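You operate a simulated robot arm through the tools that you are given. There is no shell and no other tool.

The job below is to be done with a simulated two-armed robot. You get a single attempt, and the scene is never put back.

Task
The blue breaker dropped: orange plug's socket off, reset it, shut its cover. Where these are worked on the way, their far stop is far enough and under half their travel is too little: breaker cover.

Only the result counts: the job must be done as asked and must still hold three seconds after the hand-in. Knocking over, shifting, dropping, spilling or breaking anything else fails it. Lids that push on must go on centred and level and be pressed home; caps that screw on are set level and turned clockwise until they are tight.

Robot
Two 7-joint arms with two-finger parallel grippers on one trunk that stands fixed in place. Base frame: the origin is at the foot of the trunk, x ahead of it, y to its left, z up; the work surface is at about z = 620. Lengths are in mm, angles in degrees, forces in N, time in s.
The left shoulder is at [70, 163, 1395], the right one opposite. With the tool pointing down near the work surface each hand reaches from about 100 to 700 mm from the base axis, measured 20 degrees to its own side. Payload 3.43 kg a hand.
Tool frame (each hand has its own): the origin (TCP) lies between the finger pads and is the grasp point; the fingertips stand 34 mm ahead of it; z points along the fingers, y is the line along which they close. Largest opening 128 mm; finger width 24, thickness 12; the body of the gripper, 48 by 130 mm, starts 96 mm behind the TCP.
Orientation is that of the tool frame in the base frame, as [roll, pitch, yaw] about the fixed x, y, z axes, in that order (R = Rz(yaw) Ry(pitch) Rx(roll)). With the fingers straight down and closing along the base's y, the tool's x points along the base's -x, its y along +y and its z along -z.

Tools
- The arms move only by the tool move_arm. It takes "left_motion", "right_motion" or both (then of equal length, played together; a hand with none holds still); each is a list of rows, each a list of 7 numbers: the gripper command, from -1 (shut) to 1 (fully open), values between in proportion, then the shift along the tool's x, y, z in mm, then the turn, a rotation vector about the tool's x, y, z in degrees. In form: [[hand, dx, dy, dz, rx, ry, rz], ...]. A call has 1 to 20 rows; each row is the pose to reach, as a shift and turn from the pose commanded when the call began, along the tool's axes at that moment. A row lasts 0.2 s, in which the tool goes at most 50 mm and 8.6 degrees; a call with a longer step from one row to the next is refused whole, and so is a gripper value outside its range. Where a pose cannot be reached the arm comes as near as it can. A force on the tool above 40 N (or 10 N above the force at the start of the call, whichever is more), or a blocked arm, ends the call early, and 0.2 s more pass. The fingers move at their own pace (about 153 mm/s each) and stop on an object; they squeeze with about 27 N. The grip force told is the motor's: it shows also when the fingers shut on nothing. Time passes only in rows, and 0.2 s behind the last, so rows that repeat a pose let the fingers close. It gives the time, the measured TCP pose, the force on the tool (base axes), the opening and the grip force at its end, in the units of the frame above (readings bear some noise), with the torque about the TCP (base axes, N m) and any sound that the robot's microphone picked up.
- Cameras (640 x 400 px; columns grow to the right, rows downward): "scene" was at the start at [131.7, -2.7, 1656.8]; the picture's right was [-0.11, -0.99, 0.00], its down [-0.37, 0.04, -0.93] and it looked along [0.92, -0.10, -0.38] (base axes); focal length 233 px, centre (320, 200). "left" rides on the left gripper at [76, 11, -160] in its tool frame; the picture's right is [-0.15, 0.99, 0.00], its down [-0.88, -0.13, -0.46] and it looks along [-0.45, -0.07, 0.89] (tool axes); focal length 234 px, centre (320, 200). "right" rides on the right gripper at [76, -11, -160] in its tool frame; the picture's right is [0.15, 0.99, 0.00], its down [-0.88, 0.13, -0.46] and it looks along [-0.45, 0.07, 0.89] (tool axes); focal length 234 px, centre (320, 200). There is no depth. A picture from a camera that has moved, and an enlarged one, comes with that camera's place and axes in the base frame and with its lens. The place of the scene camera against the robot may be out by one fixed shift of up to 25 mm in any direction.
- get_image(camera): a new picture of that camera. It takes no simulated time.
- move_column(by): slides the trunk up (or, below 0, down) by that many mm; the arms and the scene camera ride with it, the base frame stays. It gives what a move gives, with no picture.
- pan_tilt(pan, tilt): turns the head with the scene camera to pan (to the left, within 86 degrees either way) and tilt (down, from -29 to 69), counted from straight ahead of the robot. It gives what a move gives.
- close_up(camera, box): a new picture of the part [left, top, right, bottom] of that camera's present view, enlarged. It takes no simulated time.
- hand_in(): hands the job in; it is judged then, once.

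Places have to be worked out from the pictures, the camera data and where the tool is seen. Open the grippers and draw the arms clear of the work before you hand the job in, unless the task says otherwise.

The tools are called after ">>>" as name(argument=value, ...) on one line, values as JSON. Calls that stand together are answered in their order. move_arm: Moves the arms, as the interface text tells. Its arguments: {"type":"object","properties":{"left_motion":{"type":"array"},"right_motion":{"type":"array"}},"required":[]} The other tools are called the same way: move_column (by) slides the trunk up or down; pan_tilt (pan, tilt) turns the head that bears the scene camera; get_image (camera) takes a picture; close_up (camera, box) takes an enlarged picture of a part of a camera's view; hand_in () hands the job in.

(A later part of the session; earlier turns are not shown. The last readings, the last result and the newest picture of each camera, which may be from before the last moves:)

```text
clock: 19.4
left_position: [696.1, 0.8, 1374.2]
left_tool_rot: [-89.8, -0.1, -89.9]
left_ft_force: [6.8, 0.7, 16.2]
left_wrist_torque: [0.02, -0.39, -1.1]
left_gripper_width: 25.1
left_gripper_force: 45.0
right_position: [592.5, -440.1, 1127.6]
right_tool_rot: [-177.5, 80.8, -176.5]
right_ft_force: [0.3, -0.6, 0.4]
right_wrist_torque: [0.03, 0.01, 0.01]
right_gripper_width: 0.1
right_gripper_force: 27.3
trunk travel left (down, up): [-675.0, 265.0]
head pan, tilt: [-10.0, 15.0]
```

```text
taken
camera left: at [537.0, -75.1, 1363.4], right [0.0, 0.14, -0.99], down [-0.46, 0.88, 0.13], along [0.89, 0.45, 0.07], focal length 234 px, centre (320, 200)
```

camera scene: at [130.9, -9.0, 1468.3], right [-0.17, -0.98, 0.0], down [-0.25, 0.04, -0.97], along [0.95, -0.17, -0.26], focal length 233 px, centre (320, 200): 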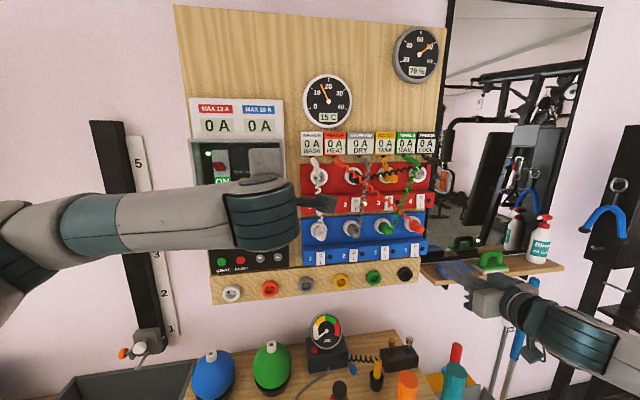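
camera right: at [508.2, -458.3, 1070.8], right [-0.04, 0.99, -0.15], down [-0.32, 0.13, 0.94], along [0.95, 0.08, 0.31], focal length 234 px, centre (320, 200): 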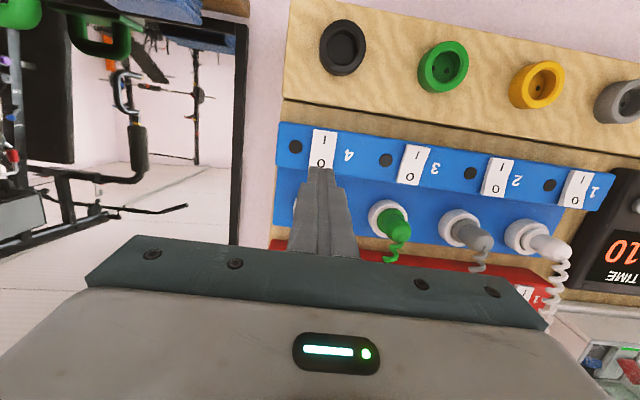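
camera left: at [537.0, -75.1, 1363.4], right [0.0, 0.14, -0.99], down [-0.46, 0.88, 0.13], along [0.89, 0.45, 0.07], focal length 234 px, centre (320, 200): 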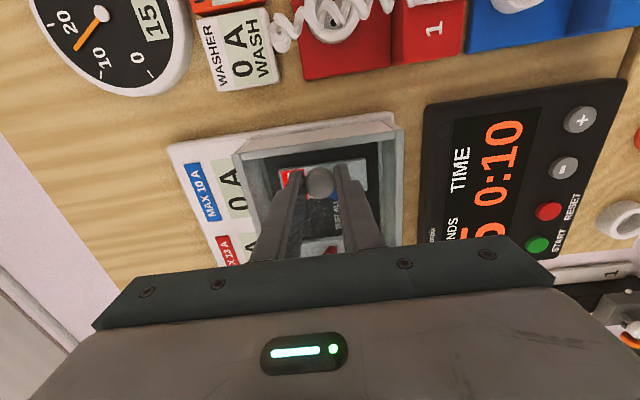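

The grip closed on the 25 mm ball. I pull gently straight back about 12 mm to test how the cover opens, lifting 1 mm to ease the vertical load.

>>> move_arm(left_motion=[[-1, 0, -1, -3, 0, 0, 0], [-1, 0, -1, -6, 0, 0, 0], [-1, 0, -1, -9, 0, 0, 0], [-1, 0, -1, -12, 0, 0, 0], [-1, 0, -1, -12, 0, 0, 0]])

>>> get_image(camera="left")

```text
clock: 20.6
left_position: [686.1, 3.8, 1374.6]
left_tool_rot: [-90.0, -0.2, -89.8]
left_ft_force: [10.0, 9.0, 10.4]
left_wrist_torque: [0.01, -0.22, -0.69]
left_gripper_width: 25.1
left_gripper_force: 45.0
right_position: [593.0, -437.7, 1125.4]
right_tool_rot: [-176.7, 80.7, -175.8]
right_ft_force: [0.2, 0.4, -0.1]
right_wrist_torque: [-0.01, 0.01, -0.03]
right_gripper_width: 0.2
right_gripper_force: 27.7
trunk travel left (down, up): [-675.0, 265.0]
head pan, tilt: [-10.0, 15.0]
```

```text
taken
camera left: at [527.2, -72.0, 1364.3], right [0.0, 0.14, -0.99], down [-0.46, 0.88, 0.13], along [0.89, 0.45, 0.06], focal length 234 px, centre (320, 200)
```

left: 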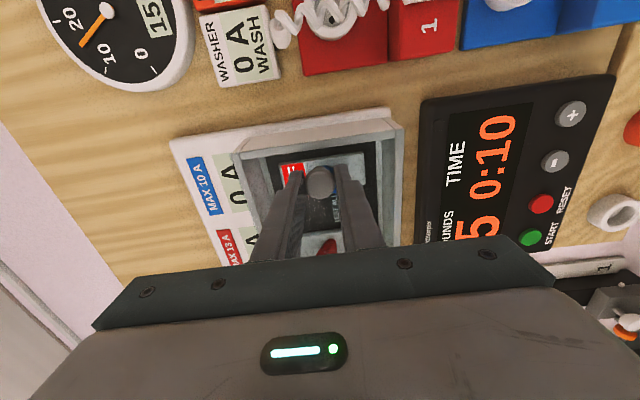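

It pulled back easily and drifted slightly to +y, so the cover is hinged on its left side. I follow the opening arc to about 30°, keeping the hand's orientation, since the ball pivots between the fingers.

>>> move_arm(left_motion=[[-1, -3.4, 0, -6.3, 0, 0, 0], [-1, -7.7, 0, -21.1, 0, 0, 0], [-1, -13.2, 0, -35.5, 0, 0, 0], [-1, -20, 0, -49.4, 0, 0, 0], [-1, -27.9, 0, -62.7, 0, 0, 0], [-1, -36.9, 0, -75.1, 0, 0, 0], [-1, -36.9, 0, -75.1, 0, 0, 0]])

>>> get_image(camera="left")

>>> get_image(camera="scene")

```text
clock: 22.2
left_position: [613.1, 42.9, 1375.0]
left_tool_rot: [-90.2, -0.2, -89.7]
left_ft_force: [21.0, 16.0, 12.2]
left_wrist_torque: [0.03, -0.37, 0.01]
left_gripper_width: 25.1
left_gripper_force: 45.1
right_position: [594.2, -437.4, 1125.0]
right_tool_rot: [-176.7, 80.6, -175.7]
right_ft_force: [0.0, -0.3, -0.9]
right_wrist_torque: [0.02, 0.01, 0.0]
right_gripper_width: 0.0
right_gripper_force: 26.6
trunk travel left (down, up): [-675.0, 265.0]
head pan, tilt: [-10.0, 15.0]
```

```text
taken
camera left: at [453.3, -33.8, 1364.7], right [0.0, 0.14, -0.99], down [-0.46, 0.88, 0.13], along [0.89, 0.45, 0.06], focal length 234 px, centre (320, 200)
```

left: 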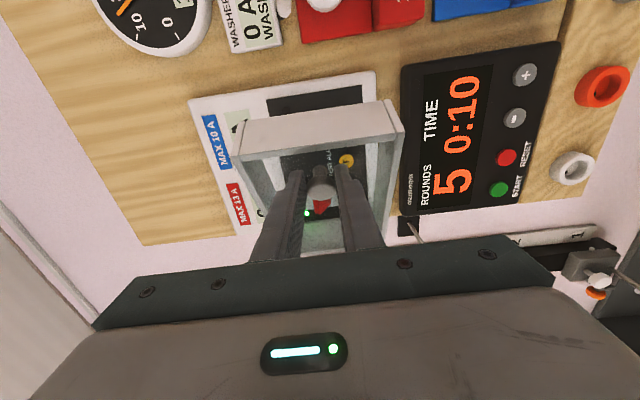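

```text
taken
camera scene: at [135.1, -5.3, 1468.0], right [-0.17, -0.98, 0.0], down [-0.26, 0.04, -0.97], along [0.95, -0.17, -0.26], focal length 233 px, centre (320, 200)
```

scene: 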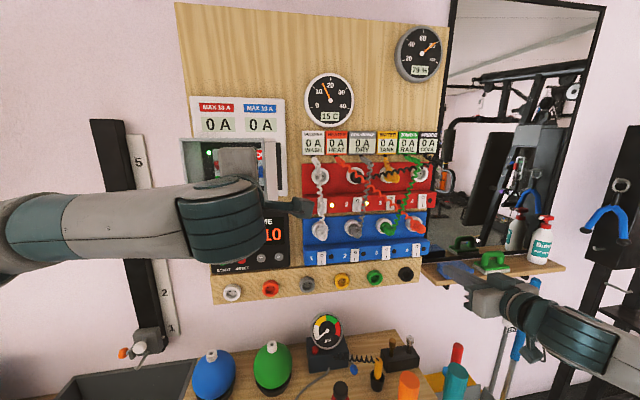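

The whole grey box front is the cover, swinging on a hinge at the left of the base plate. The residual force (21, 16 N) points toward the hinge, so the true arc needs more +y. I zoom in to check the grip and the opening angle.

>>> close_up(camera="left", box=[210, 80, 410, 270])

>>> close_up(camera="scene", box=[170, 110, 300, 210])

```text
2.11 times, centred on (310, 175) of left
camera zoom: at [453.3, -33.8, 1364.7], right [0.0, 0.14, -0.99], down [-0.46, 0.88, 0.13], along [0.89, 0.45, 0.06], focal length 493 px, centre (341, 253)
```

zoom: 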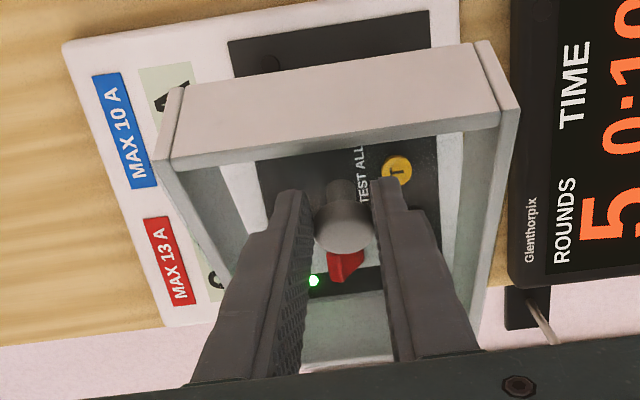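

```text
4.00 times, centred on (235, 160) of scene
camera zoom: at [135.1, -5.3, 1468.0], right [-0.17, -0.98, 0.0], down [-0.26, 0.04, -0.97], along [0.95, -0.17, -0.26], focal length 932 px, centre (660, 360)
```

zoom: 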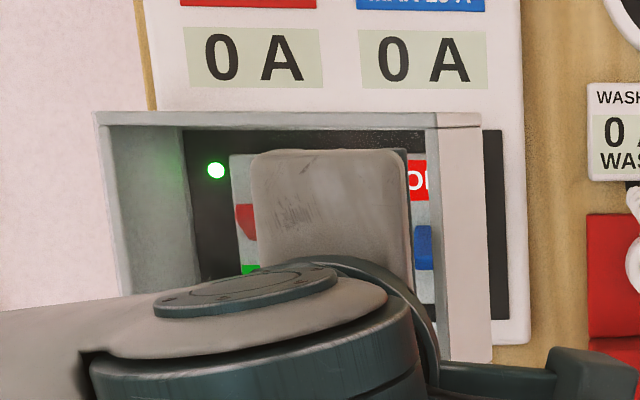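

The knob is a short cylinder and the grip is still good; the cover is open roughly 30°. I go on along a re-fitted arc with more +y.

>>> move_arm(left_motion=[[-1, -12.8, 0, -8, 0, 0, 0], [-1, -25.8, 0, -14, 0, 0, 0], [-1, -38.8, 0, -19, 0, 0, 0], [-1, -50.8, 0, -24, 0, 0, 0], [-1, -50.8, 0, -24, 0, 0, 0]])

>>> close_up(camera="left", box=[210, 80, 410, 270])

>>> close_up(camera="scene", box=[150, 90, 310, 220])

```text
clock: 23.3
left_position: [576.9, 83.0, 1374.4]
left_tool_rot: [-89.9, 0.5, -91.1]
left_ft_force: [-28.3, -17.0, -4.4]
left_wrist_torque: [0.0, -0.15, -0.78]
left_gripper_width: 22.0
left_gripper_force: 45.2
right_position: [589.1, -439.3, 1128.4]
right_tool_rot: [-177.9, 81.2, -176.7]
right_ft_force: [0.1, -0.2, -0.1]
right_wrist_torque: [0.0, 0.05, 0.0]
right_gripper_width: 0.0
right_gripper_force: 26.7
trunk travel left (down, up): [-675.0, 265.0]
head pan, tilt: [-10.0, 15.0]
stopped in row 5 (left hand): the force on the tool passed its limit at 41 N (the readings are from after the stop); the commanded pose is now the measured one
```

```text
2.11 times, centred on (310, 175) of left
camera zoom: at [415.5, 11.0, 1362.4], right [0.01, 0.16, -0.99], down [-0.44, 0.89, 0.14], along [0.9, 0.43, 0.07], focal length 493 px, centre (341, 253)
```

zoom: 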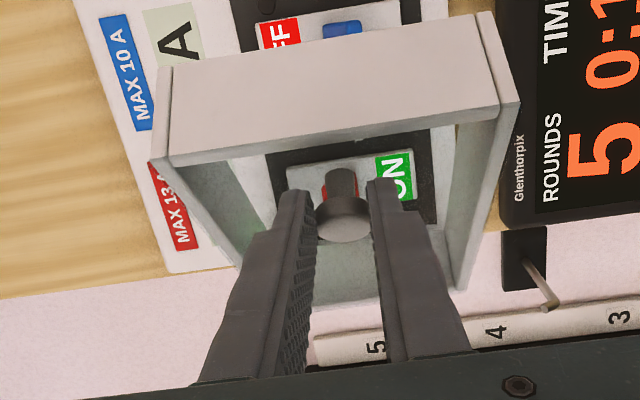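

```text
3.08 times, centred on (230, 155) of scene
camera zoom: at [124.1, -10.7, 1468.8], right [-0.17, -0.98, 0.0], down [-0.25, 0.05, -0.97], along [0.95, -0.17, -0.25], focal length 717 px, centre (597, 338)
```

zoom: 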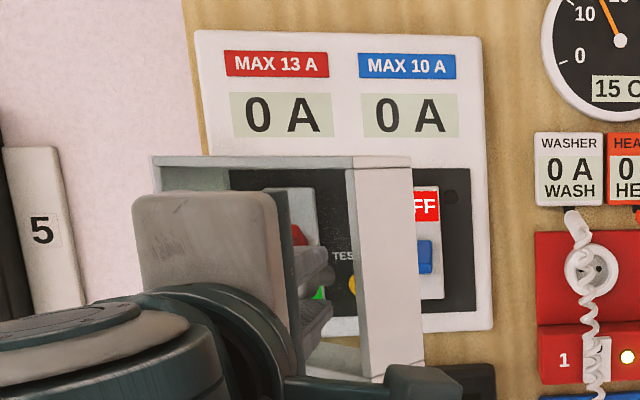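

The cover is at about 45°, but I pushed slightly inside the arc and the force stop triggered. I hold still to re-read the force and ease outward a little.

>>> move_arm(left_motion=[[-1, 1, 0, -2, 0, 0, 0], [-1, 2, 0, -4, 0, 0, 0], [-1, 2, 0, -4, 0, 0, 0]])

```text
clock: 24.1
left_position: [577.2, 82.0, 1375.1]
left_tool_rot: [-89.9, 0.4, -90.5]
left_ft_force: [-13.5, -14.0, 7.5]
left_wrist_torque: [0.1, -0.26, -1.54]
left_gripper_width: 22.0
left_gripper_force: 45.0
right_position: [589.3, -441.0, 1127.5]
right_tool_rot: [-178.4, 81.0, -177.3]
right_ft_force: [-0.2, 0.8, 0.7]
right_wrist_torque: [0.0, 0.0, -0.03]
right_gripper_width: 0.0
right_gripper_force: 26.9
trunk travel left (down, up): [-675.0, 265.0]
head pan, tilt: [-10.0, 15.0]
```

I zoom in on the fingertips and knob to see exactly how the knob sits in the grip.

>>> close_up(camera="left", box=[285, 150, 365, 220])

>>> close_up(camera="scene", box=[170, 130, 290, 230])

>>> get_image(camera="right")

```text
5.71 times, centred on (325, 185) of left
camera zoom: at [416.7, 8.3, 1363.0], right [0.0, 0.15, -0.99], down [-0.45, 0.88, 0.13], along [0.89, 0.44, 0.07], focal length 1338 px, centre (291, 286)
```

zoom: 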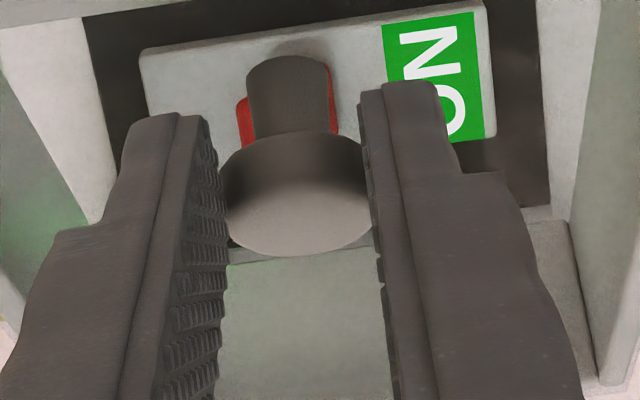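

```text
4.00 times, centred on (230, 180) of scene
camera zoom: at [127.4, -12.7, 1468.8], right [-0.17, -0.98, 0.0], down [-0.25, 0.05, -0.97], along [0.95, -0.17, -0.26], focal length 932 px, centre (680, 280)
```

zoom: 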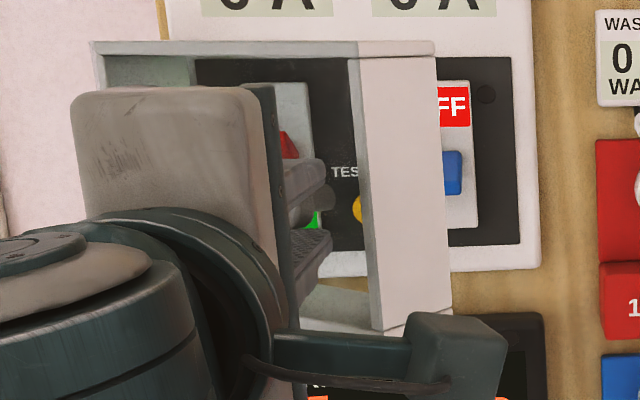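

```text
taken
camera right: at [420.9, -455.7, 1076.3], right [-0.04, 0.99, -0.15], down [-0.31, 0.13, 0.94], along [0.95, 0.09, 0.3], focal length 234 px, centre (320, 200)
```

right: 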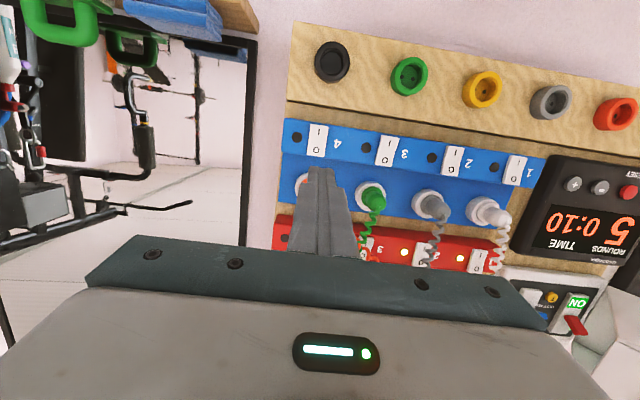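

The knob's disc is held near its edge, and the cover is at about 40°. I open the fingers and back straight out to see whether the cover stays put.

>>> move_arm(left_motion=[[-0.3, 0, 0, 0, 0, 0, 0], [0.1, 0, 0, 0, 0, 0, 0], [0.1, 0, 0, -20, 0, 0, 0], [0.1, 0, 0, -50, 0, 0, 0], [0.1, 10, 0, -80, 0, 0, 0], [0.1, 20, 0, -90, 0, 0, 0], [0.1, 20, 0, -90, 0, 0, 0]])

>>> get_image(camera="left")

>>> get_image(camera="scene")

```text
clock: 25.7
left_position: [493.8, 64.2, 1373.6]
left_tool_rot: [-90.3, 0.1, -90.5]
left_ft_force: [-0.3, -0.2, -0.3]
left_wrist_torque: [-0.01, 0.01, -0.01]
left_gripper_width: 70.4
left_gripper_force: 0.0
left hand out of reach, approached as far as the arm can: row 6, 7
right_position: [593.6, -437.4, 1126.2]
right_tool_rot: [-177.3, 80.8, -176.3]
right_ft_force: [0.7, -0.4, -0.2]
right_wrist_torque: [0.0, 0.01, -0.03]
right_gripper_width: 0.0
right_gripper_force: 27.3
trunk travel left (down, up): [-675.0, 265.0]
head pan, tilt: [-10.0, 15.0]
```

```text
taken
camera left: at [332.6, -9.5, 1362.4], right [0.0, 0.15, -0.99], down [-0.45, 0.88, 0.13], along [0.89, 0.45, 0.07], focal length 234 px, centre (320, 200)
```

left: 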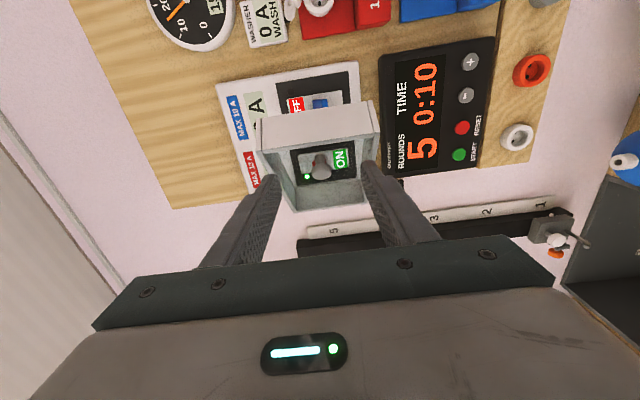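

```text
taken
camera scene: at [130.9, -8.4, 1468.4], right [-0.17, -0.98, 0.0], down [-0.25, 0.04, -0.97], along [0.95, -0.17, -0.26], focal length 233 px, centre (320, 200)
```

scene: 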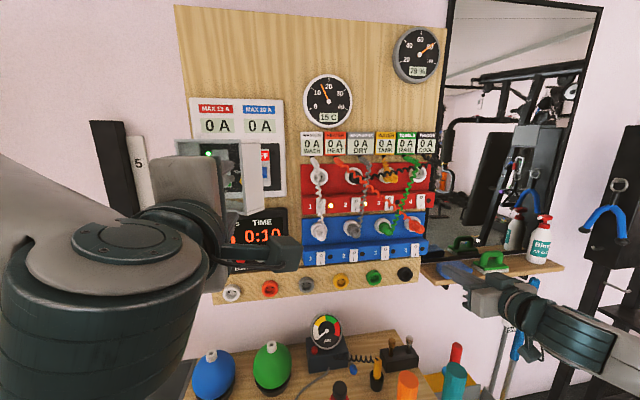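

The cover stays where it is. I zoom in to measure its free edge before going round behind it.

>>> close_up(camera="left", box=[230, 60, 400, 220])

>>> close_up(camera="scene", box=[160, 120, 300, 230])

```text
2.50 times, centred on (315, 140) of left
camera zoom: at [332.6, -9.5, 1362.4], right [0.0, 0.15, -0.99], down [-0.45, 0.88, 0.13], along [0.89, 0.45, 0.07], focal length 585 px, centre (332, 350)
```

zoom: 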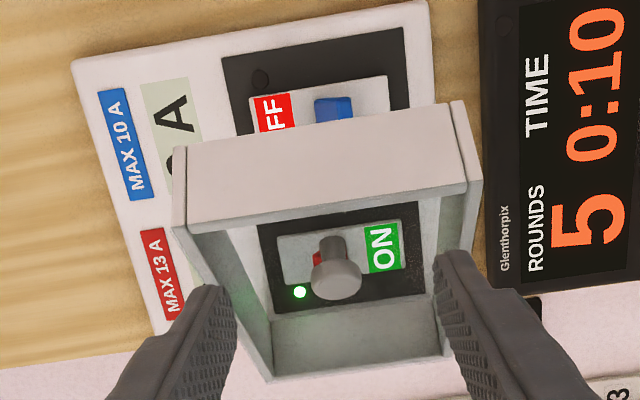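

```text
3.64 times, centred on (230, 175) of scene
camera zoom: at [130.9, -8.4, 1468.4], right [-0.17, -0.98, 0.0], down [-0.25, 0.04, -0.97], along [0.95, -0.17, -0.26], focal length 848 px, centre (647, 291)
```

zoom: 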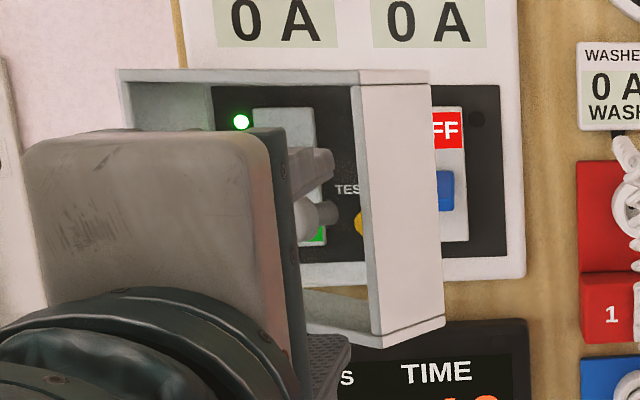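

The cover is at about 43°, with its free rear edge near (662, 22). I shut the left fingers and pass them to the right of that edge, tip to x ≈ 695, ready to sweep the cover open from inside.

>>> move_arm(left_motion=[[-1, 40, 0, 20, 0, 0, 0], [-1, 79, 0, 50, 0, 0, 0], [-1, 82, 0, 90, 0, 0, 0], [-1, 82, 0, 130, 0, 0, 0], [-1, 82, 0, 165, 0, 0, 0], [-1, 82, 0, 165, 0, 0, 0]])

>>> get_image(camera="left")

>>> get_image(camera="scene")

```text
clock: 27.1
left_position: [656.8, -16.8, 1374.6]
left_tool_rot: [-90.1, 0.2, -90.6]
left_ft_force: [-0.9, -0.6, 0.3]
left_wrist_torque: [0.0, -0.02, 0.02]
left_gripper_width: 0.3
left_gripper_force: 26.9
right_position: [592.7, -437.6, 1126.8]
right_tool_rot: [-177.5, 80.8, -176.3]
right_ft_force: [-0.3, 0.6, -0.4]
right_wrist_torque: [0.0, -0.01, 0.0]
right_gripper_width: 0.0
right_gripper_force: 26.9
trunk travel left (down, up): [-675.0, 265.0]
head pan, tilt: [-10.0, 15.0]
```

```text
taken
camera left: at [496.2, -91.1, 1364.4], right [0.0, 0.15, -0.99], down [-0.45, 0.88, 0.14], along [0.89, 0.44, 0.07], focal length 234 px, centre (320, 200)
```

left: 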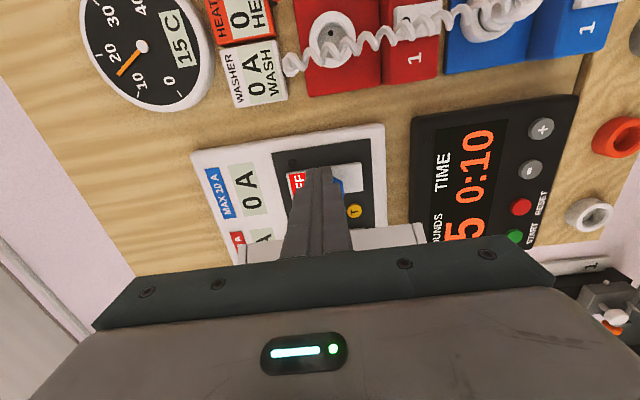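

```text
taken
camera scene: at [130.7, -8.9, 1468.4], right [-0.17, -0.98, 0.0], down [-0.25, 0.04, -0.97], along [0.95, -0.17, -0.26], focal length 233 px, centre (320, 200)
```

scene: 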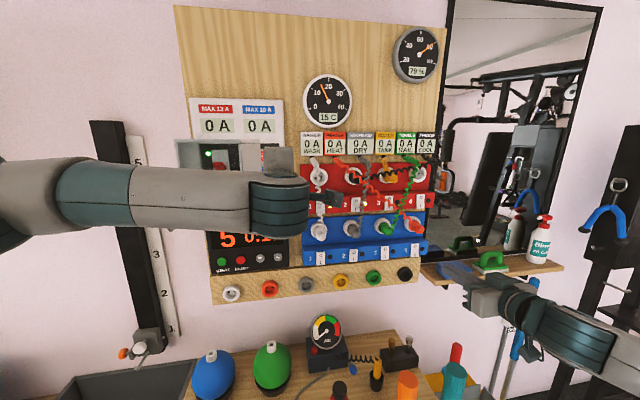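

The closed fingers are to the right of the cover edge, clear of everything. I sweep them to +y to swing the cover further open.

>>> move_arm(left_motion=[[-1, -15, 0, 0, 0, 0, 0], [-1, -30, 0, 0, 0, 0, 0], [-1, -45, 0, 0, 0, 0, 0], [-1, -60, 0, 0, 0, 0, 0], [-1, -75, 0, 0, 0, 0, 0], [-1, -90, 0, 0, 0, 0, 0], [-1, -105, 0, 0, 0, 0, 0], [-1, -120, 0, 0, 0, 0, 0], [-1, -135, 0, 0, 0, 0, 0], [-1, -150, 0, 0, 0, 0, 0], [-1, -150, 0, 0, 0, 0, 0]])

>>> get_image(camera="left")

>>> get_image(camera="scene")

```text
clock: 28.1
left_position: [648.2, 22.8, 1374.5]
left_tool_rot: [-89.9, 0.7, -92.3]
left_ft_force: [-25.4, -25.4, 0.7]
left_wrist_torque: [-0.17, 0.09, 0.58]
left_gripper_width: 0.1
left_gripper_force: 27.0
right_position: [591.6, -439.4, 1125.3]
right_tool_rot: [-178.1, 80.9, -176.9]
right_ft_force: [-0.2, 0.3, 0.4]
right_wrist_torque: [-0.04, 0.0, -0.05]
right_gripper_width: 0.1
right_gripper_force: 27.2
trunk travel left (down, up): [-675.0, 265.0]
head pan, tilt: [-10.0, 15.0]
stopped in row 4 (left hand): the force on the tool passed its limit at 46 N (the readings are from after the stop); the commanded pose is now the measured one
```

```text
taken
camera left: at [485.3, -45.6, 1362.1], right [0.01, 0.16, -0.99], down [-0.42, 0.9, 0.14], along [0.91, 0.41, 0.07], focal length 234 px, centre (320, 200)
```

left: 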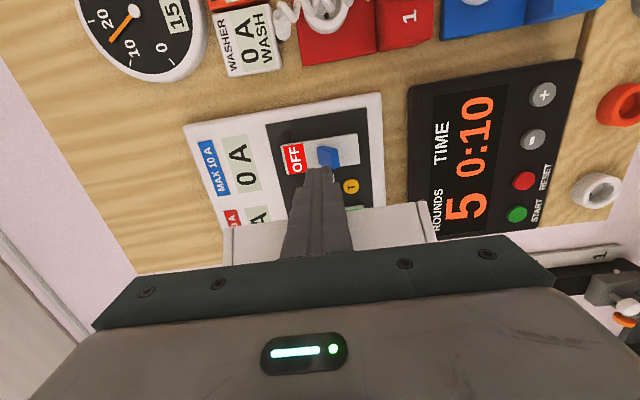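

```text
taken
camera scene: at [127.0, -12.4, 1468.8], right [-0.17, -0.98, 0.0], down [-0.25, 0.05, -0.97], along [0.95, -0.17, -0.26], focal length 233 px, centre (320, 200)
```

scene: 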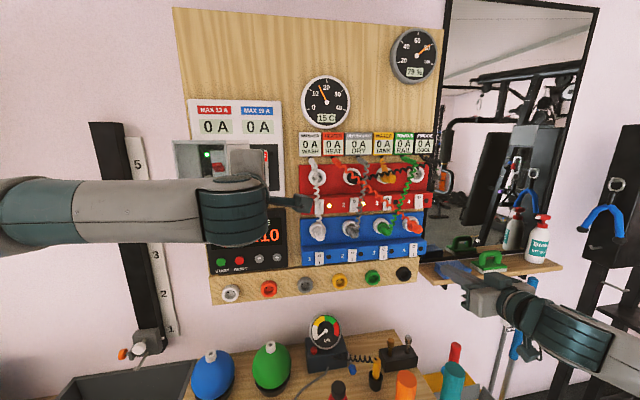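

The sweep pushed straight at the side wall toward the hinge, with friction locking it. Instead I follow the edge's own arc, back and to the left together, so the finger carries the rear edge without sliding.

>>> move_arm(left_motion=[[-1, -3, 0, -8, 0, 0, 0], [-1, -12, 0, -16, 0, 0, 0], [-1, -24, 0, -24, 0, 0, 0], [-1, -38, 0, -31, 0, 0, 0], [-1, -54, 0, -38, 0, 0, 0], [-1, -70, 0, -45, 0, 0, 0], [-1, -87, 0, -51, 0, 0, 0], [-1, -105, 0, -54, 0, 0, 0], [-1, -122, 0, -56, 0, 0, 0], [-1, -140, 0, -57, 0, 0, 0], [-1, -140, 0, -57, 0, 0, 0]])

>>> get_image(camera="left")

>>> get_image(camera="scene")

```text
clock: 29.4
left_position: [608.6, 77.9, 1374.5]
left_tool_rot: [-89.9, 0.8, -92.3]
left_ft_force: [-32.6, -16.5, 0.7]
left_wrist_torque: [-0.16, -0.03, 0.55]
left_gripper_width: 0.0
left_gripper_force: 26.9
right_position: [588.8, -438.4, 1126.6]
right_tool_rot: [-177.7, 81.0, -176.6]
right_ft_force: [0.0, 0.5, 0.2]
right_wrist_torque: [0.02, 0.01, -0.01]
right_gripper_width: 0.0
right_gripper_force: 26.6
trunk travel left (down, up): [-675.0, 265.0]
head pan, tilt: [-10.0, 15.0]
stopped in row 6 (left hand): the force on the tool passed its limit at 48 N (the readings are from after the stop); the commanded pose is now the measured one
```

```text
taken
camera left: at [446.2, 9.2, 1361.8], right [0.01, 0.16, -0.99], down [-0.42, 0.9, 0.14], along [0.91, 0.41, 0.07], focal length 234 px, centre (320, 200)
```

left: 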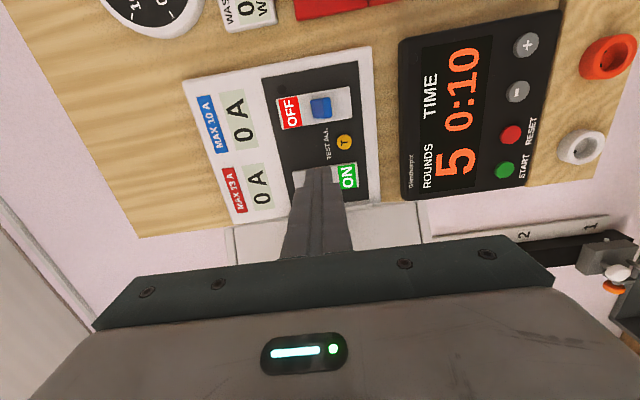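

```text
taken
camera scene: at [124.9, -10.7, 1469.0], right [-0.17, -0.98, 0.0], down [-0.25, 0.05, -0.97], along [0.95, -0.17, -0.25], focal length 233 px, centre (320, 200)
```

scene: 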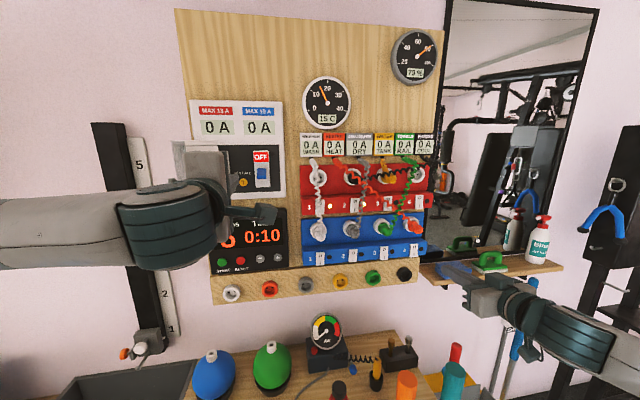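

The cover is now at about 60°, but its edge is catching on the step in my fingers. I back off so only the narrow tip section bears on the edge, then continue along the arc toward 90°.

>>> move_arm(left_motion=[[-1, 6, 0, -8, 0, 0, 0], [-1, 6, 0, -17, 0, 0, 0], [-1, -8, 0, -22, 0, 0, 0], [-1, -22, 0, -27, 0, 0, 0], [-1, -37, 0, -31, 0, 0, 0], [-1, -53, 0, -34, 0, 0, 0], [-1, -70, 0, -36, 0, 0, 0], [-1, -88, 0, -37, 0, 0, 0], [-1, -106, 0, -37, 0, 0, 0], [-1, -106, 0, -37, 0, 0, 0]])

>>> get_image(camera="left")

>>> get_image(camera="scene")

```text
clock: 31.6
left_position: [583.9, 189.1, 1369.5]
left_tool_rot: [-90.4, 0.8, -91.4]
left_ft_force: [0.0, 0.2, -0.2]
left_wrist_torque: [0.01, 0.0, 0.01]
left_gripper_width: 0.0
left_gripper_force: 27.3
right_position: [593.6, -439.2, 1124.3]
right_tool_rot: [-177.7, 80.8, -176.4]
right_ft_force: [-0.5, -0.2, -0.3]
right_wrist_torque: [0.02, 0.01, 0.01]
right_gripper_width: 0.0
right_gripper_force: 26.9
trunk travel left (down, up): [-675.0, 265.0]
head pan, tilt: [-10.0, 15.0]
```

```text
taken
camera left: at [421.4, 118.4, 1359.4], right [0.0, 0.16, -0.99], down [-0.43, 0.89, 0.14], along [0.9, 0.43, 0.07], focal length 234 px, centre (320, 200)
```

left: 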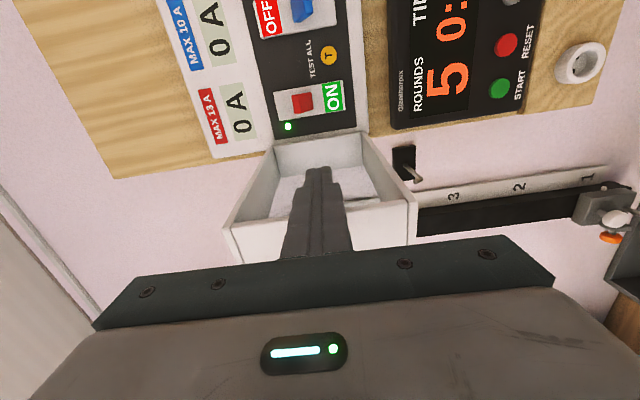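

```text
taken
camera scene: at [131.5, -9.9, 1468.3], right [-0.17, -0.98, 0.0], down [-0.26, 0.05, -0.97], along [0.95, -0.17, -0.26], focal length 233 px, centre (320, 200)
```

scene: 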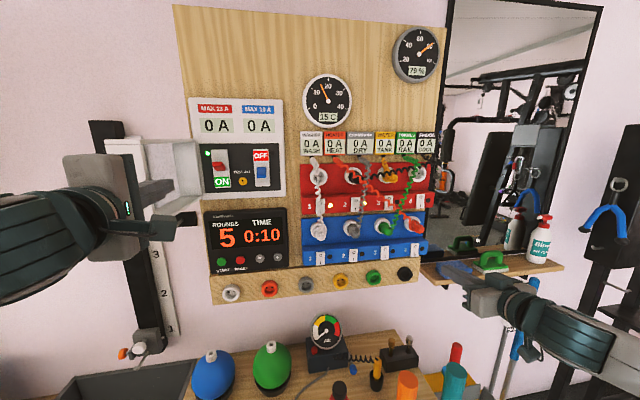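

The cover is now well open, past 90°. I zoom in to judge its angle and whether it has reached its stop.

>>> close_up(camera="scene", box=[90, 110, 290, 240])

>>> close_up(camera="left", box=[200, 110, 440, 270])

```text
3.08 times, centred on (190, 175) of scene
camera zoom: at [131.5, -9.9, 1468.3], right [-0.17, -0.98, 0.0], down [-0.26, 0.05, -0.97], along [0.95, -0.17, -0.26], focal length 717 px, centre (720, 277)
```

zoom: 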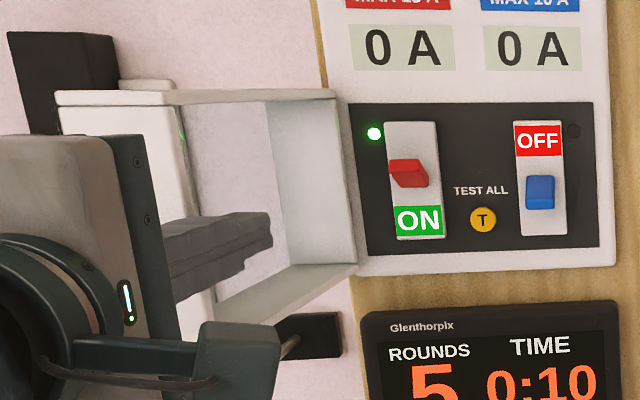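

```text
2.50 times, centred on (320, 190) of left
camera zoom: at [421.4, 118.4, 1359.4], right [0.0, 0.16, -0.99], down [-0.43, 0.89, 0.14], along [0.9, 0.43, 0.07], focal length 585 px, centre (320, 225)
```

zoom: 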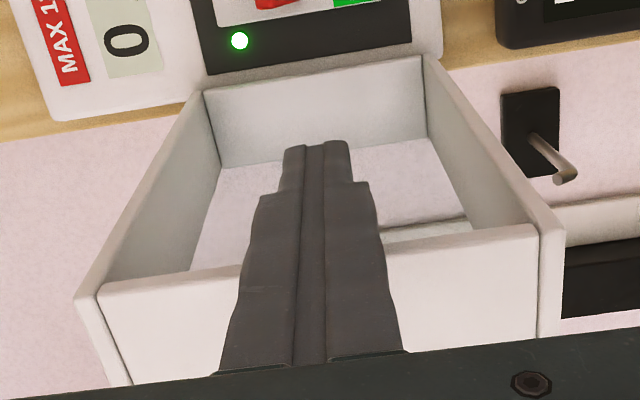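

The cover is at roughly 95–100°. I push further left in small steps to reach its far stop.

>>> move_arm(left_motion=[[-1, -10, 0, 0, 0, 0, 0], [-1, -20, 0, 0, 0, 0, 0], [-1, -30, 0, 2, 0, 0, 0], [-1, -40, 0, 5, 0, 0, 0], [-1, -50, 0, 8, 0, 0, 0], [-1, -60, 0, 12, 0, 0, 0], [-1, -60, 0, 12, 0, 0, 0]])

>>> close_up(camera="scene", box=[90, 110, 290, 240])

>>> close_up(camera="left", box=[200, 90, 440, 270])

```text
clock: 32.2
left_position: [580.6, 194.6, 1369.6]
left_tool_rot: [-90.4, 1.3, -93.5]
left_ft_force: [3.8, -42.4, 2.8]
left_wrist_torque: [-0.09, -0.58, -0.17]
left_gripper_width: 0.0
left_gripper_force: 26.5
right_position: [596.9, -440.3, 1123.4]
right_tool_rot: [-179.5, 80.7, -178.1]
right_ft_force: [-0.8, -0.1, 0.1]
right_wrist_torque: [0.02, 0.0, -0.01]
right_gripper_width: 0.0
right_gripper_force: 27.1
trunk travel left (down, up): [-675.0, 265.0]
head pan, tilt: [-10.0, 15.0]
stopped in row 3 (left hand): the force on the tool passed its limit at 48 N (the readings are from after the stop); the commanded pose is now the measured one
```

```text
3.08 times, centred on (190, 175) of scene
camera zoom: at [132.5, -17.2, 1468.3], right [-0.18, -0.98, -0.01], down [-0.26, 0.05, -0.97], along [0.95, -0.17, -0.26], focal length 717 px, centre (720, 277)
```

zoom: 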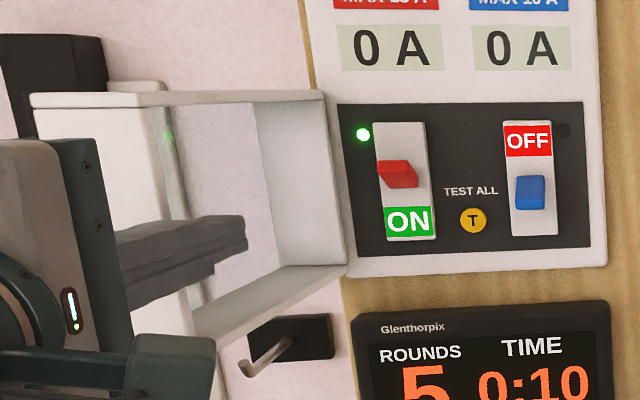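

```text
2.22 times, centred on (320, 180) of left
camera zoom: at [417.4, 129.6, 1358.3], right [0.0, 0.17, -0.99], down [-0.4, 0.9, 0.15], along [0.92, 0.39, 0.07], focal length 520 px, centre (320, 244)
```

zoom: 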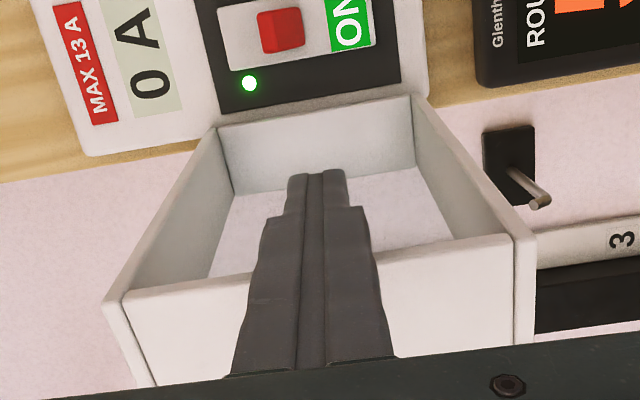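

The push met a hard stop (48 N purely sideways), so the cover is at its far stop. Now I bring the left hand back right, in front of and a bit below the blue lever, and straighten its yaw.

>>> move_arm(left_motion=[[-1, 10, 0, 0, 0, 0, 0], [-1, 40, 0, 0, 0, -1, 0], [-1, 75, 0, 0, 0, -2, 0], [-1, 110, 0, 0, 0, -3, 0], [-1, 145, 10, 0, 0, -3.5, 0], [-1, 165, 20, 0, 0, -3.5, 0], [-1, 165, 20, 0, 0, -3.5, 0]])

>>> get_image(camera="left")

>>> get_image(camera="scene")

```text
clock: 33.8
left_position: [575.8, 42.4, 1344.7]
left_tool_rot: [-90.5, 0.7, -89.0]
left_ft_force: [-1.1, 0.9, 0.1]
left_wrist_torque: [-0.01, -0.03, -0.01]
left_gripper_width: 0.1
left_gripper_force: 27.3
right_position: [594.9, -435.7, 1126.1]
right_tool_rot: [-177.1, 80.8, -175.8]
right_ft_force: [-0.9, -0.1, -0.3]
right_wrist_torque: [0.01, 0.04, -0.05]
right_gripper_width: 0.1
right_gripper_force: 26.8
trunk travel left (down, up): [-675.0, 265.0]
head pan, tilt: [-10.0, 15.0]
```

```text
taken
camera left: at [417.6, -35.4, 1334.3], right [-0.01, 0.16, -0.99], down [-0.47, 0.87, 0.15], along [0.88, 0.47, 0.07], focal length 234 px, centre (320, 200)
```

left: 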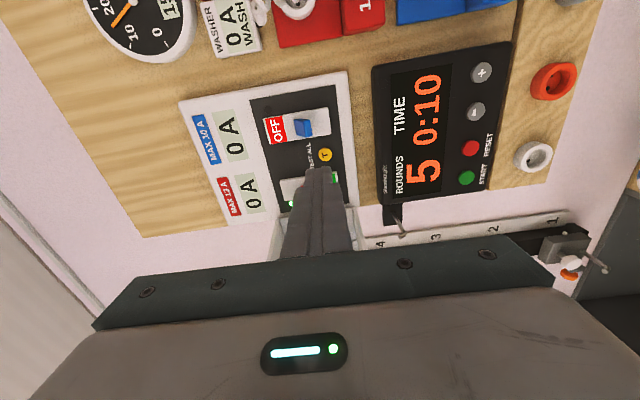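

```text
taken
camera scene: at [131.2, -7.8, 1468.3], right [-0.17, -0.98, 0.0], down [-0.25, 0.04, -0.97], along [0.95, -0.17, -0.26], focal length 233 px, centre (320, 200)
```

scene: 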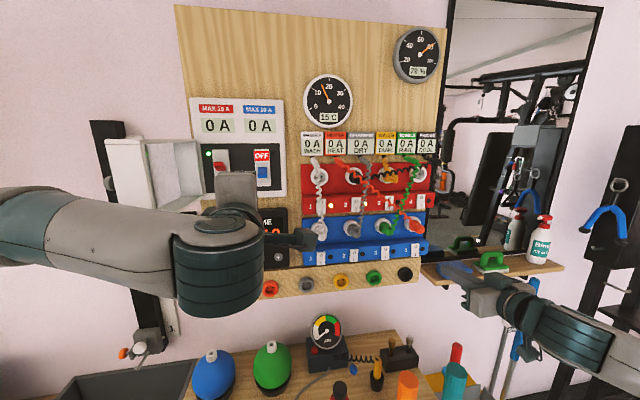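

The cover stays open on its own. I zoom in on the blue lever to refine its place.

>>> close_up(camera="left", box=[250, 90, 350, 180])

>>> close_up(camera="scene", box=[195, 130, 295, 200])

```text
4.44 times, centred on (300, 135) of left
camera zoom: at [417.6, -35.4, 1334.3], right [-0.01, 0.16, -0.99], down [-0.47, 0.87, 0.15], along [0.88, 0.47, 0.07], focal length 1041 px, centre (409, 489)
```

zoom: 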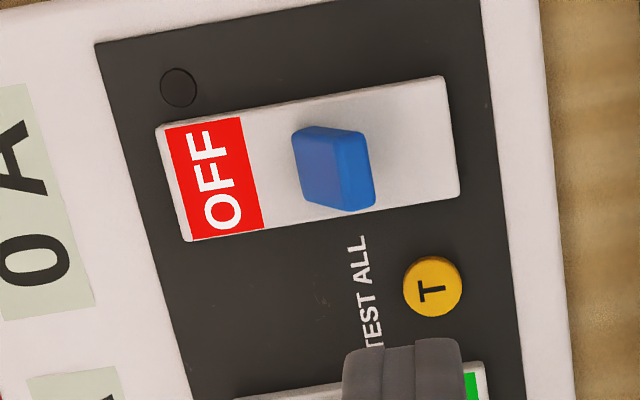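

```text
5.71 times, centred on (245, 165) of scene
camera zoom: at [131.2, -7.8, 1468.3], right [-0.17, -0.98, 0.0], down [-0.25, 0.04, -0.97], along [0.95, -0.17, -0.26], focal length 1332 px, centre (749, 400)
```

zoom: 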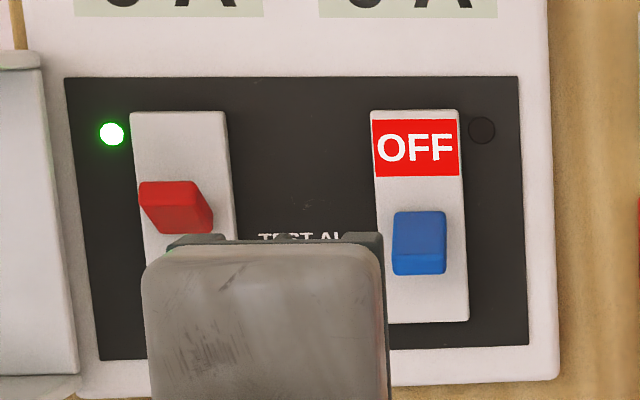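

The lever's centre is near (765, 29, 1365) with its underside at about z = 1355. I move the closed fingertips in beneath it: tip at x ≈ 773, finger centre at z ≈ 1336.

>>> move_arm(left_motion=[[-1, 10, 5, 20, 0, 0, 0], [-1, 16.4, 7.1, 55, 0, 0, 0], [-1, 16.4, 7.1, 95, 0, 0, 0], [-1, 16.4, 7.1, 125, 0, 0, 0], [-1, 16.4, 7.1, 145, 0, 0, 0], [-1, 16.4, 7.1, 156, 0, 0, 0], [-1, 16.4, 7.1, 163, 0, 0, 0], [-1, 16.4, 7.1, 163, 0, 0, 0]])

>>> close_up(camera="left", box=[250, 100, 400, 240])

>>> close_up(camera="scene", box=[195, 120, 315, 220])

```text
clock: 35.6
left_position: [739.2, 29.7, 1337.1]
left_tool_rot: [-90.5, 0.9, -89.0]
left_ft_force: [0.1, -0.2, 0.2]
left_wrist_torque: [-0.03, 0.0, -0.01]
left_gripper_width: 0.3
left_gripper_force: 27.0
right_position: [594.8, -437.0, 1125.8]
right_tool_rot: [-177.4, 80.7, -176.1]
right_ft_force: [-0.3, 0.7, 0.0]
right_wrist_torque: [-0.02, -0.03, -0.04]
right_gripper_width: 0.0
right_gripper_force: 26.7
trunk travel left (down, up): [-675.0, 265.0]
head pan, tilt: [-10.0, 15.0]
```

```text
2.86 times, centred on (325, 170) of left
camera zoom: at [581.0, -48.8, 1327.0], right [-0.01, 0.16, -0.99], down [-0.47, 0.87, 0.15], along [0.88, 0.47, 0.07], focal length 669 px, centre (306, 286)
```

zoom: 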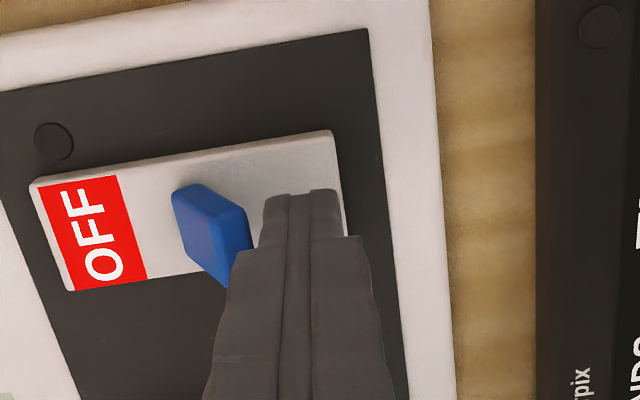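

```text
4.00 times, centred on (255, 170) of scene
camera zoom: at [131.3, -9.1, 1468.3], right [-0.17, -0.98, 0.0], down [-0.26, 0.04, -0.97], along [0.95, -0.17, -0.26], focal length 932 px, centre (580, 320)
```

zoom: 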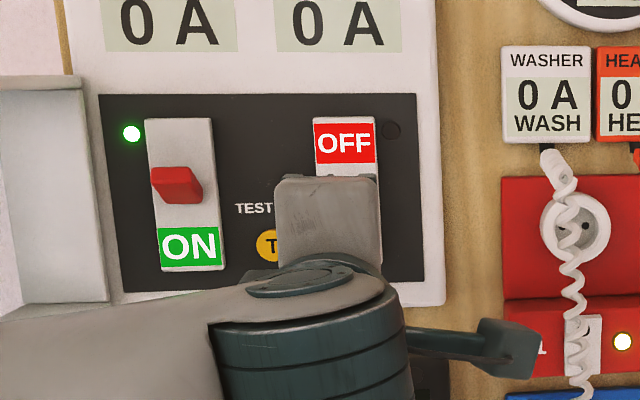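

The fingers are right below the blue lever with no contact. I push up slowly to flip it to ON.

>>> move_arm(left_motion=[[-1, 0, -5, 0, 0, 0, 0], [-1, 0, -10, 0, 0, 0, 0], [-1, 0, -14, 0, 0, 0, 0], [-1, 0, -18, 0, 0, 0, 0], [-1, 0, -22, 0, 0, 0, 0], [-1, 0, -26, 0, 0, 0, 0], [-1, 0, -30, 0, 0, 0, 0], [-1, 0, -34, 0, 0, 0, 0], [-1, 0, -34, 0, 0, 0, 0]])

>>> close_up(camera="left", box=[250, 100, 400, 240])

>>> close_up(camera="scene", box=[195, 90, 315, 220])

```text
clock: 37.6
left_position: [739.5, 28.5, 1365.9]
left_tool_rot: [-91.0, 1.0, -89.0]
left_ft_force: [-18.7, 2.7, -33.6]
left_wrist_torque: [-0.19, 0.92, 0.18]
left_gripper_width: 0.2
left_gripper_force: 26.9
right_position: [594.5, -433.5, 1124.4]
right_tool_rot: [-177.3, 80.6, -175.9]
right_ft_force: [-0.9, -0.5, -0.6]
right_wrist_torque: [0.01, -0.01, 0.01]
right_gripper_width: 0.0
right_gripper_force: 27.3
trunk travel left (down, up): [-675.0, 265.0]
head pan, tilt: [-10.0, 15.0]
```

```text
2.86 times, centred on (325, 170) of left
camera zoom: at [580.0, -49.5, 1356.7], right [-0.02, 0.16, -0.99], down [-0.47, 0.87, 0.15], along [0.88, 0.46, 0.06], focal length 669 px, centre (306, 286)
```

zoom: 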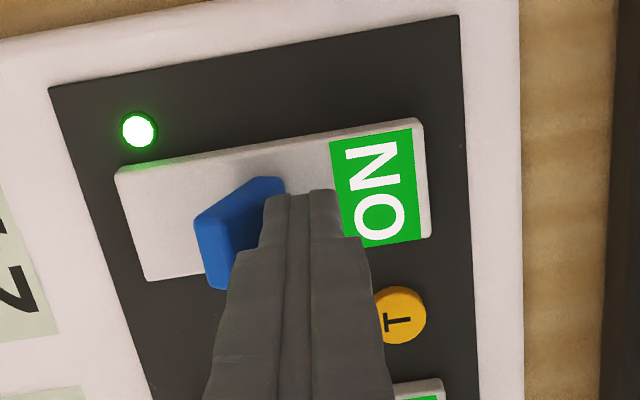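

```text
3.08 times, centred on (255, 155) of scene
camera zoom: at [131.6, -8.4, 1467.8], right [-0.17, -0.98, 0.0], down [-0.26, 0.04, -0.97], along [0.95, -0.17, -0.26], focal length 717 px, centre (520, 338)
```

zoom: 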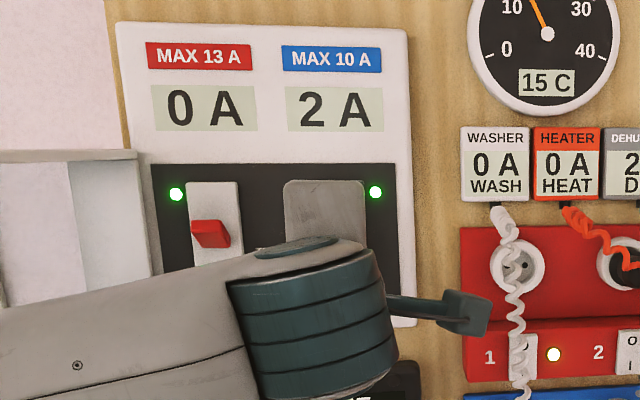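

The breaker is reset: ON is showing, the green lamp is lit, the blue line reads 2 A and the heater 0 A. I lower the finger slightly off the lever and back straight out.

>>> move_arm(left_motion=[[-1, 0, 6, 0, 0, 0, 0], [-1, 0, 12, -5, 0, 0, 0], [-1, 0, 12, -40, 0, 0, 0], [-1, 0, 12, -80, 0, 0, 0], [-1, 0, 12, -120, 0, 0, 0], [-1, 0, 8, -160, 0, 0, 0], [-1, 0, 0, -195, 0, 0, 0], [-1, 0, 0, -195, 0, 0, 0]])

>>> close_up(camera="scene", box=[90, 80, 450, 290])

>>> get_image(camera="left")

```text
clock: 39.4
left_position: [545.8, 26.2, 1373.2]
left_tool_rot: [-90.7, 1.0, -89.0]
left_ft_force: [0.1, -1.2, -0.1]
left_wrist_torque: [0.02, 0.04, 0.0]
left_gripper_width: 0.0
left_gripper_force: 26.5
right_position: [596.8, -435.8, 1124.1]
right_tool_rot: [-177.3, 80.6, -176.0]
right_ft_force: [0.7, 0.6, -0.6]
right_wrist_torque: [-0.04, 0.01, 0.0]
right_gripper_width: 0.0
right_gripper_force: 27.3
trunk travel left (down, up): [-675.0, 265.0]
head pan, tilt: [-10.0, 15.0]
```

```text
1.78 times, centred on (270, 185) of scene
camera zoom: at [133.7, -8.7, 1468.0], right [-0.17, -0.98, 0.0], down [-0.26, 0.04, -0.97], along [0.95, -0.17, -0.26], focal length 414 px, centre (409, 227)
```

zoom: 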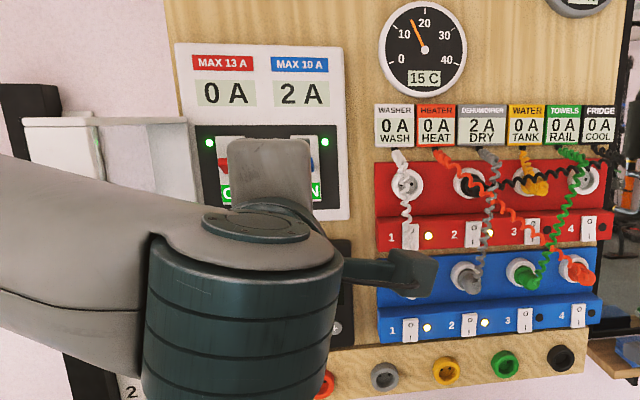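

```text
taken
camera left: at [388.0, -50.9, 1362.9], right [-0.01, 0.16, -0.99], down [-0.47, 0.87, 0.15], along [0.88, 0.47, 0.06], focal length 234 px, centre (320, 200)
```

left: 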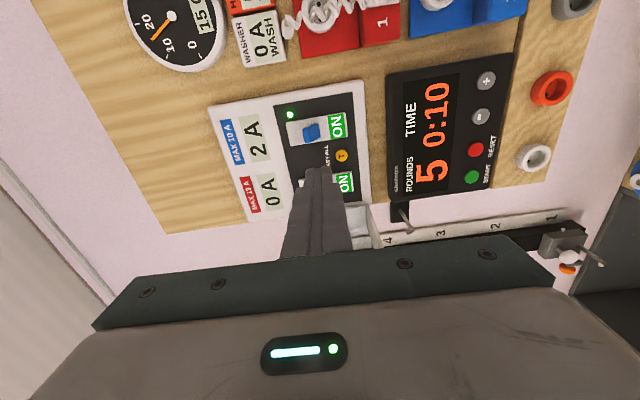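

The blue breaker is on and sockets 3 and 4 are unlit, so the heater is off. Next I carry the left hand leftward, in front of the open cover, to its outer side.

>>> move_arm(left_motion=[[-1, 0, 0, -15, 0, 0, 0], [-1, -35, 0, -18, 0, 0, 0], [-1, -75, 0, -18, 0, 0, 0], [-1, -115, 0, -18, 0, 0, 0], [-1, -155, 0, -18, 0, 0, 0], [-1, -195, 0, -18, 0, 0, 0], [-1, -235, 0, -18, 0, 0, 0], [-1, -275, 0, -18, 0, 0, 0], [-1, -312, 0, -18, 0, 0, 0], [-1, -312, 0, -18, 0, 0, 0]])

>>> get_image(camera="left")

>>> get_image(camera="scene")

```text
clock: 41.6
left_position: [532.9, 339.0, 1385.8]
left_tool_rot: [-90.5, 1.0, -89.0]
left_ft_force: [-0.3, 0.1, 0.2]
left_wrist_torque: [0.02, 0.02, -0.01]
left_gripper_width: 0.3
left_gripper_force: 26.5
left hand out of reach, approached as far as the arm can: row 4, 5, 6, 7, 8, 9, 10
right_position: [595.1, -437.2, 1124.5]
right_tool_rot: [-177.6, 80.6, -176.5]
right_ft_force: [-0.4, -0.7, -0.1]
right_wrist_torque: [0.04, 0.03, 0.01]
right_gripper_width: 0.0
right_gripper_force: 27.4
trunk travel left (down, up): [-675.0, 265.0]
head pan, tilt: [-10.0, 15.0]
```

```text
taken
camera left: at [373.5, 261.6, 1374.9], right [-0.01, 0.16, -0.99], down [-0.47, 0.87, 0.15], along [0.88, 0.46, 0.07], focal length 234 px, centre (320, 200)
```

left: 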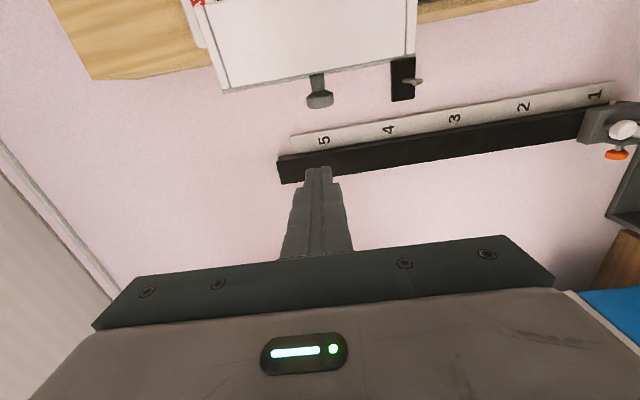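

```text
taken
camera scene: at [132.2, -10.3, 1468.2], right [-0.17, -0.98, 0.0], down [-0.26, 0.05, -0.97], along [0.95, -0.17, -0.26], focal length 233 px, centre (320, 200)
```

scene: 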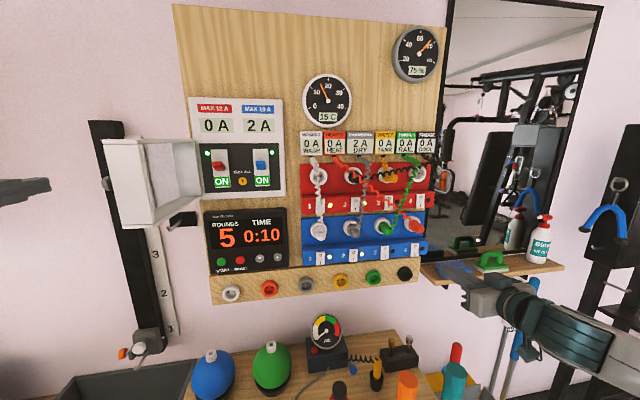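

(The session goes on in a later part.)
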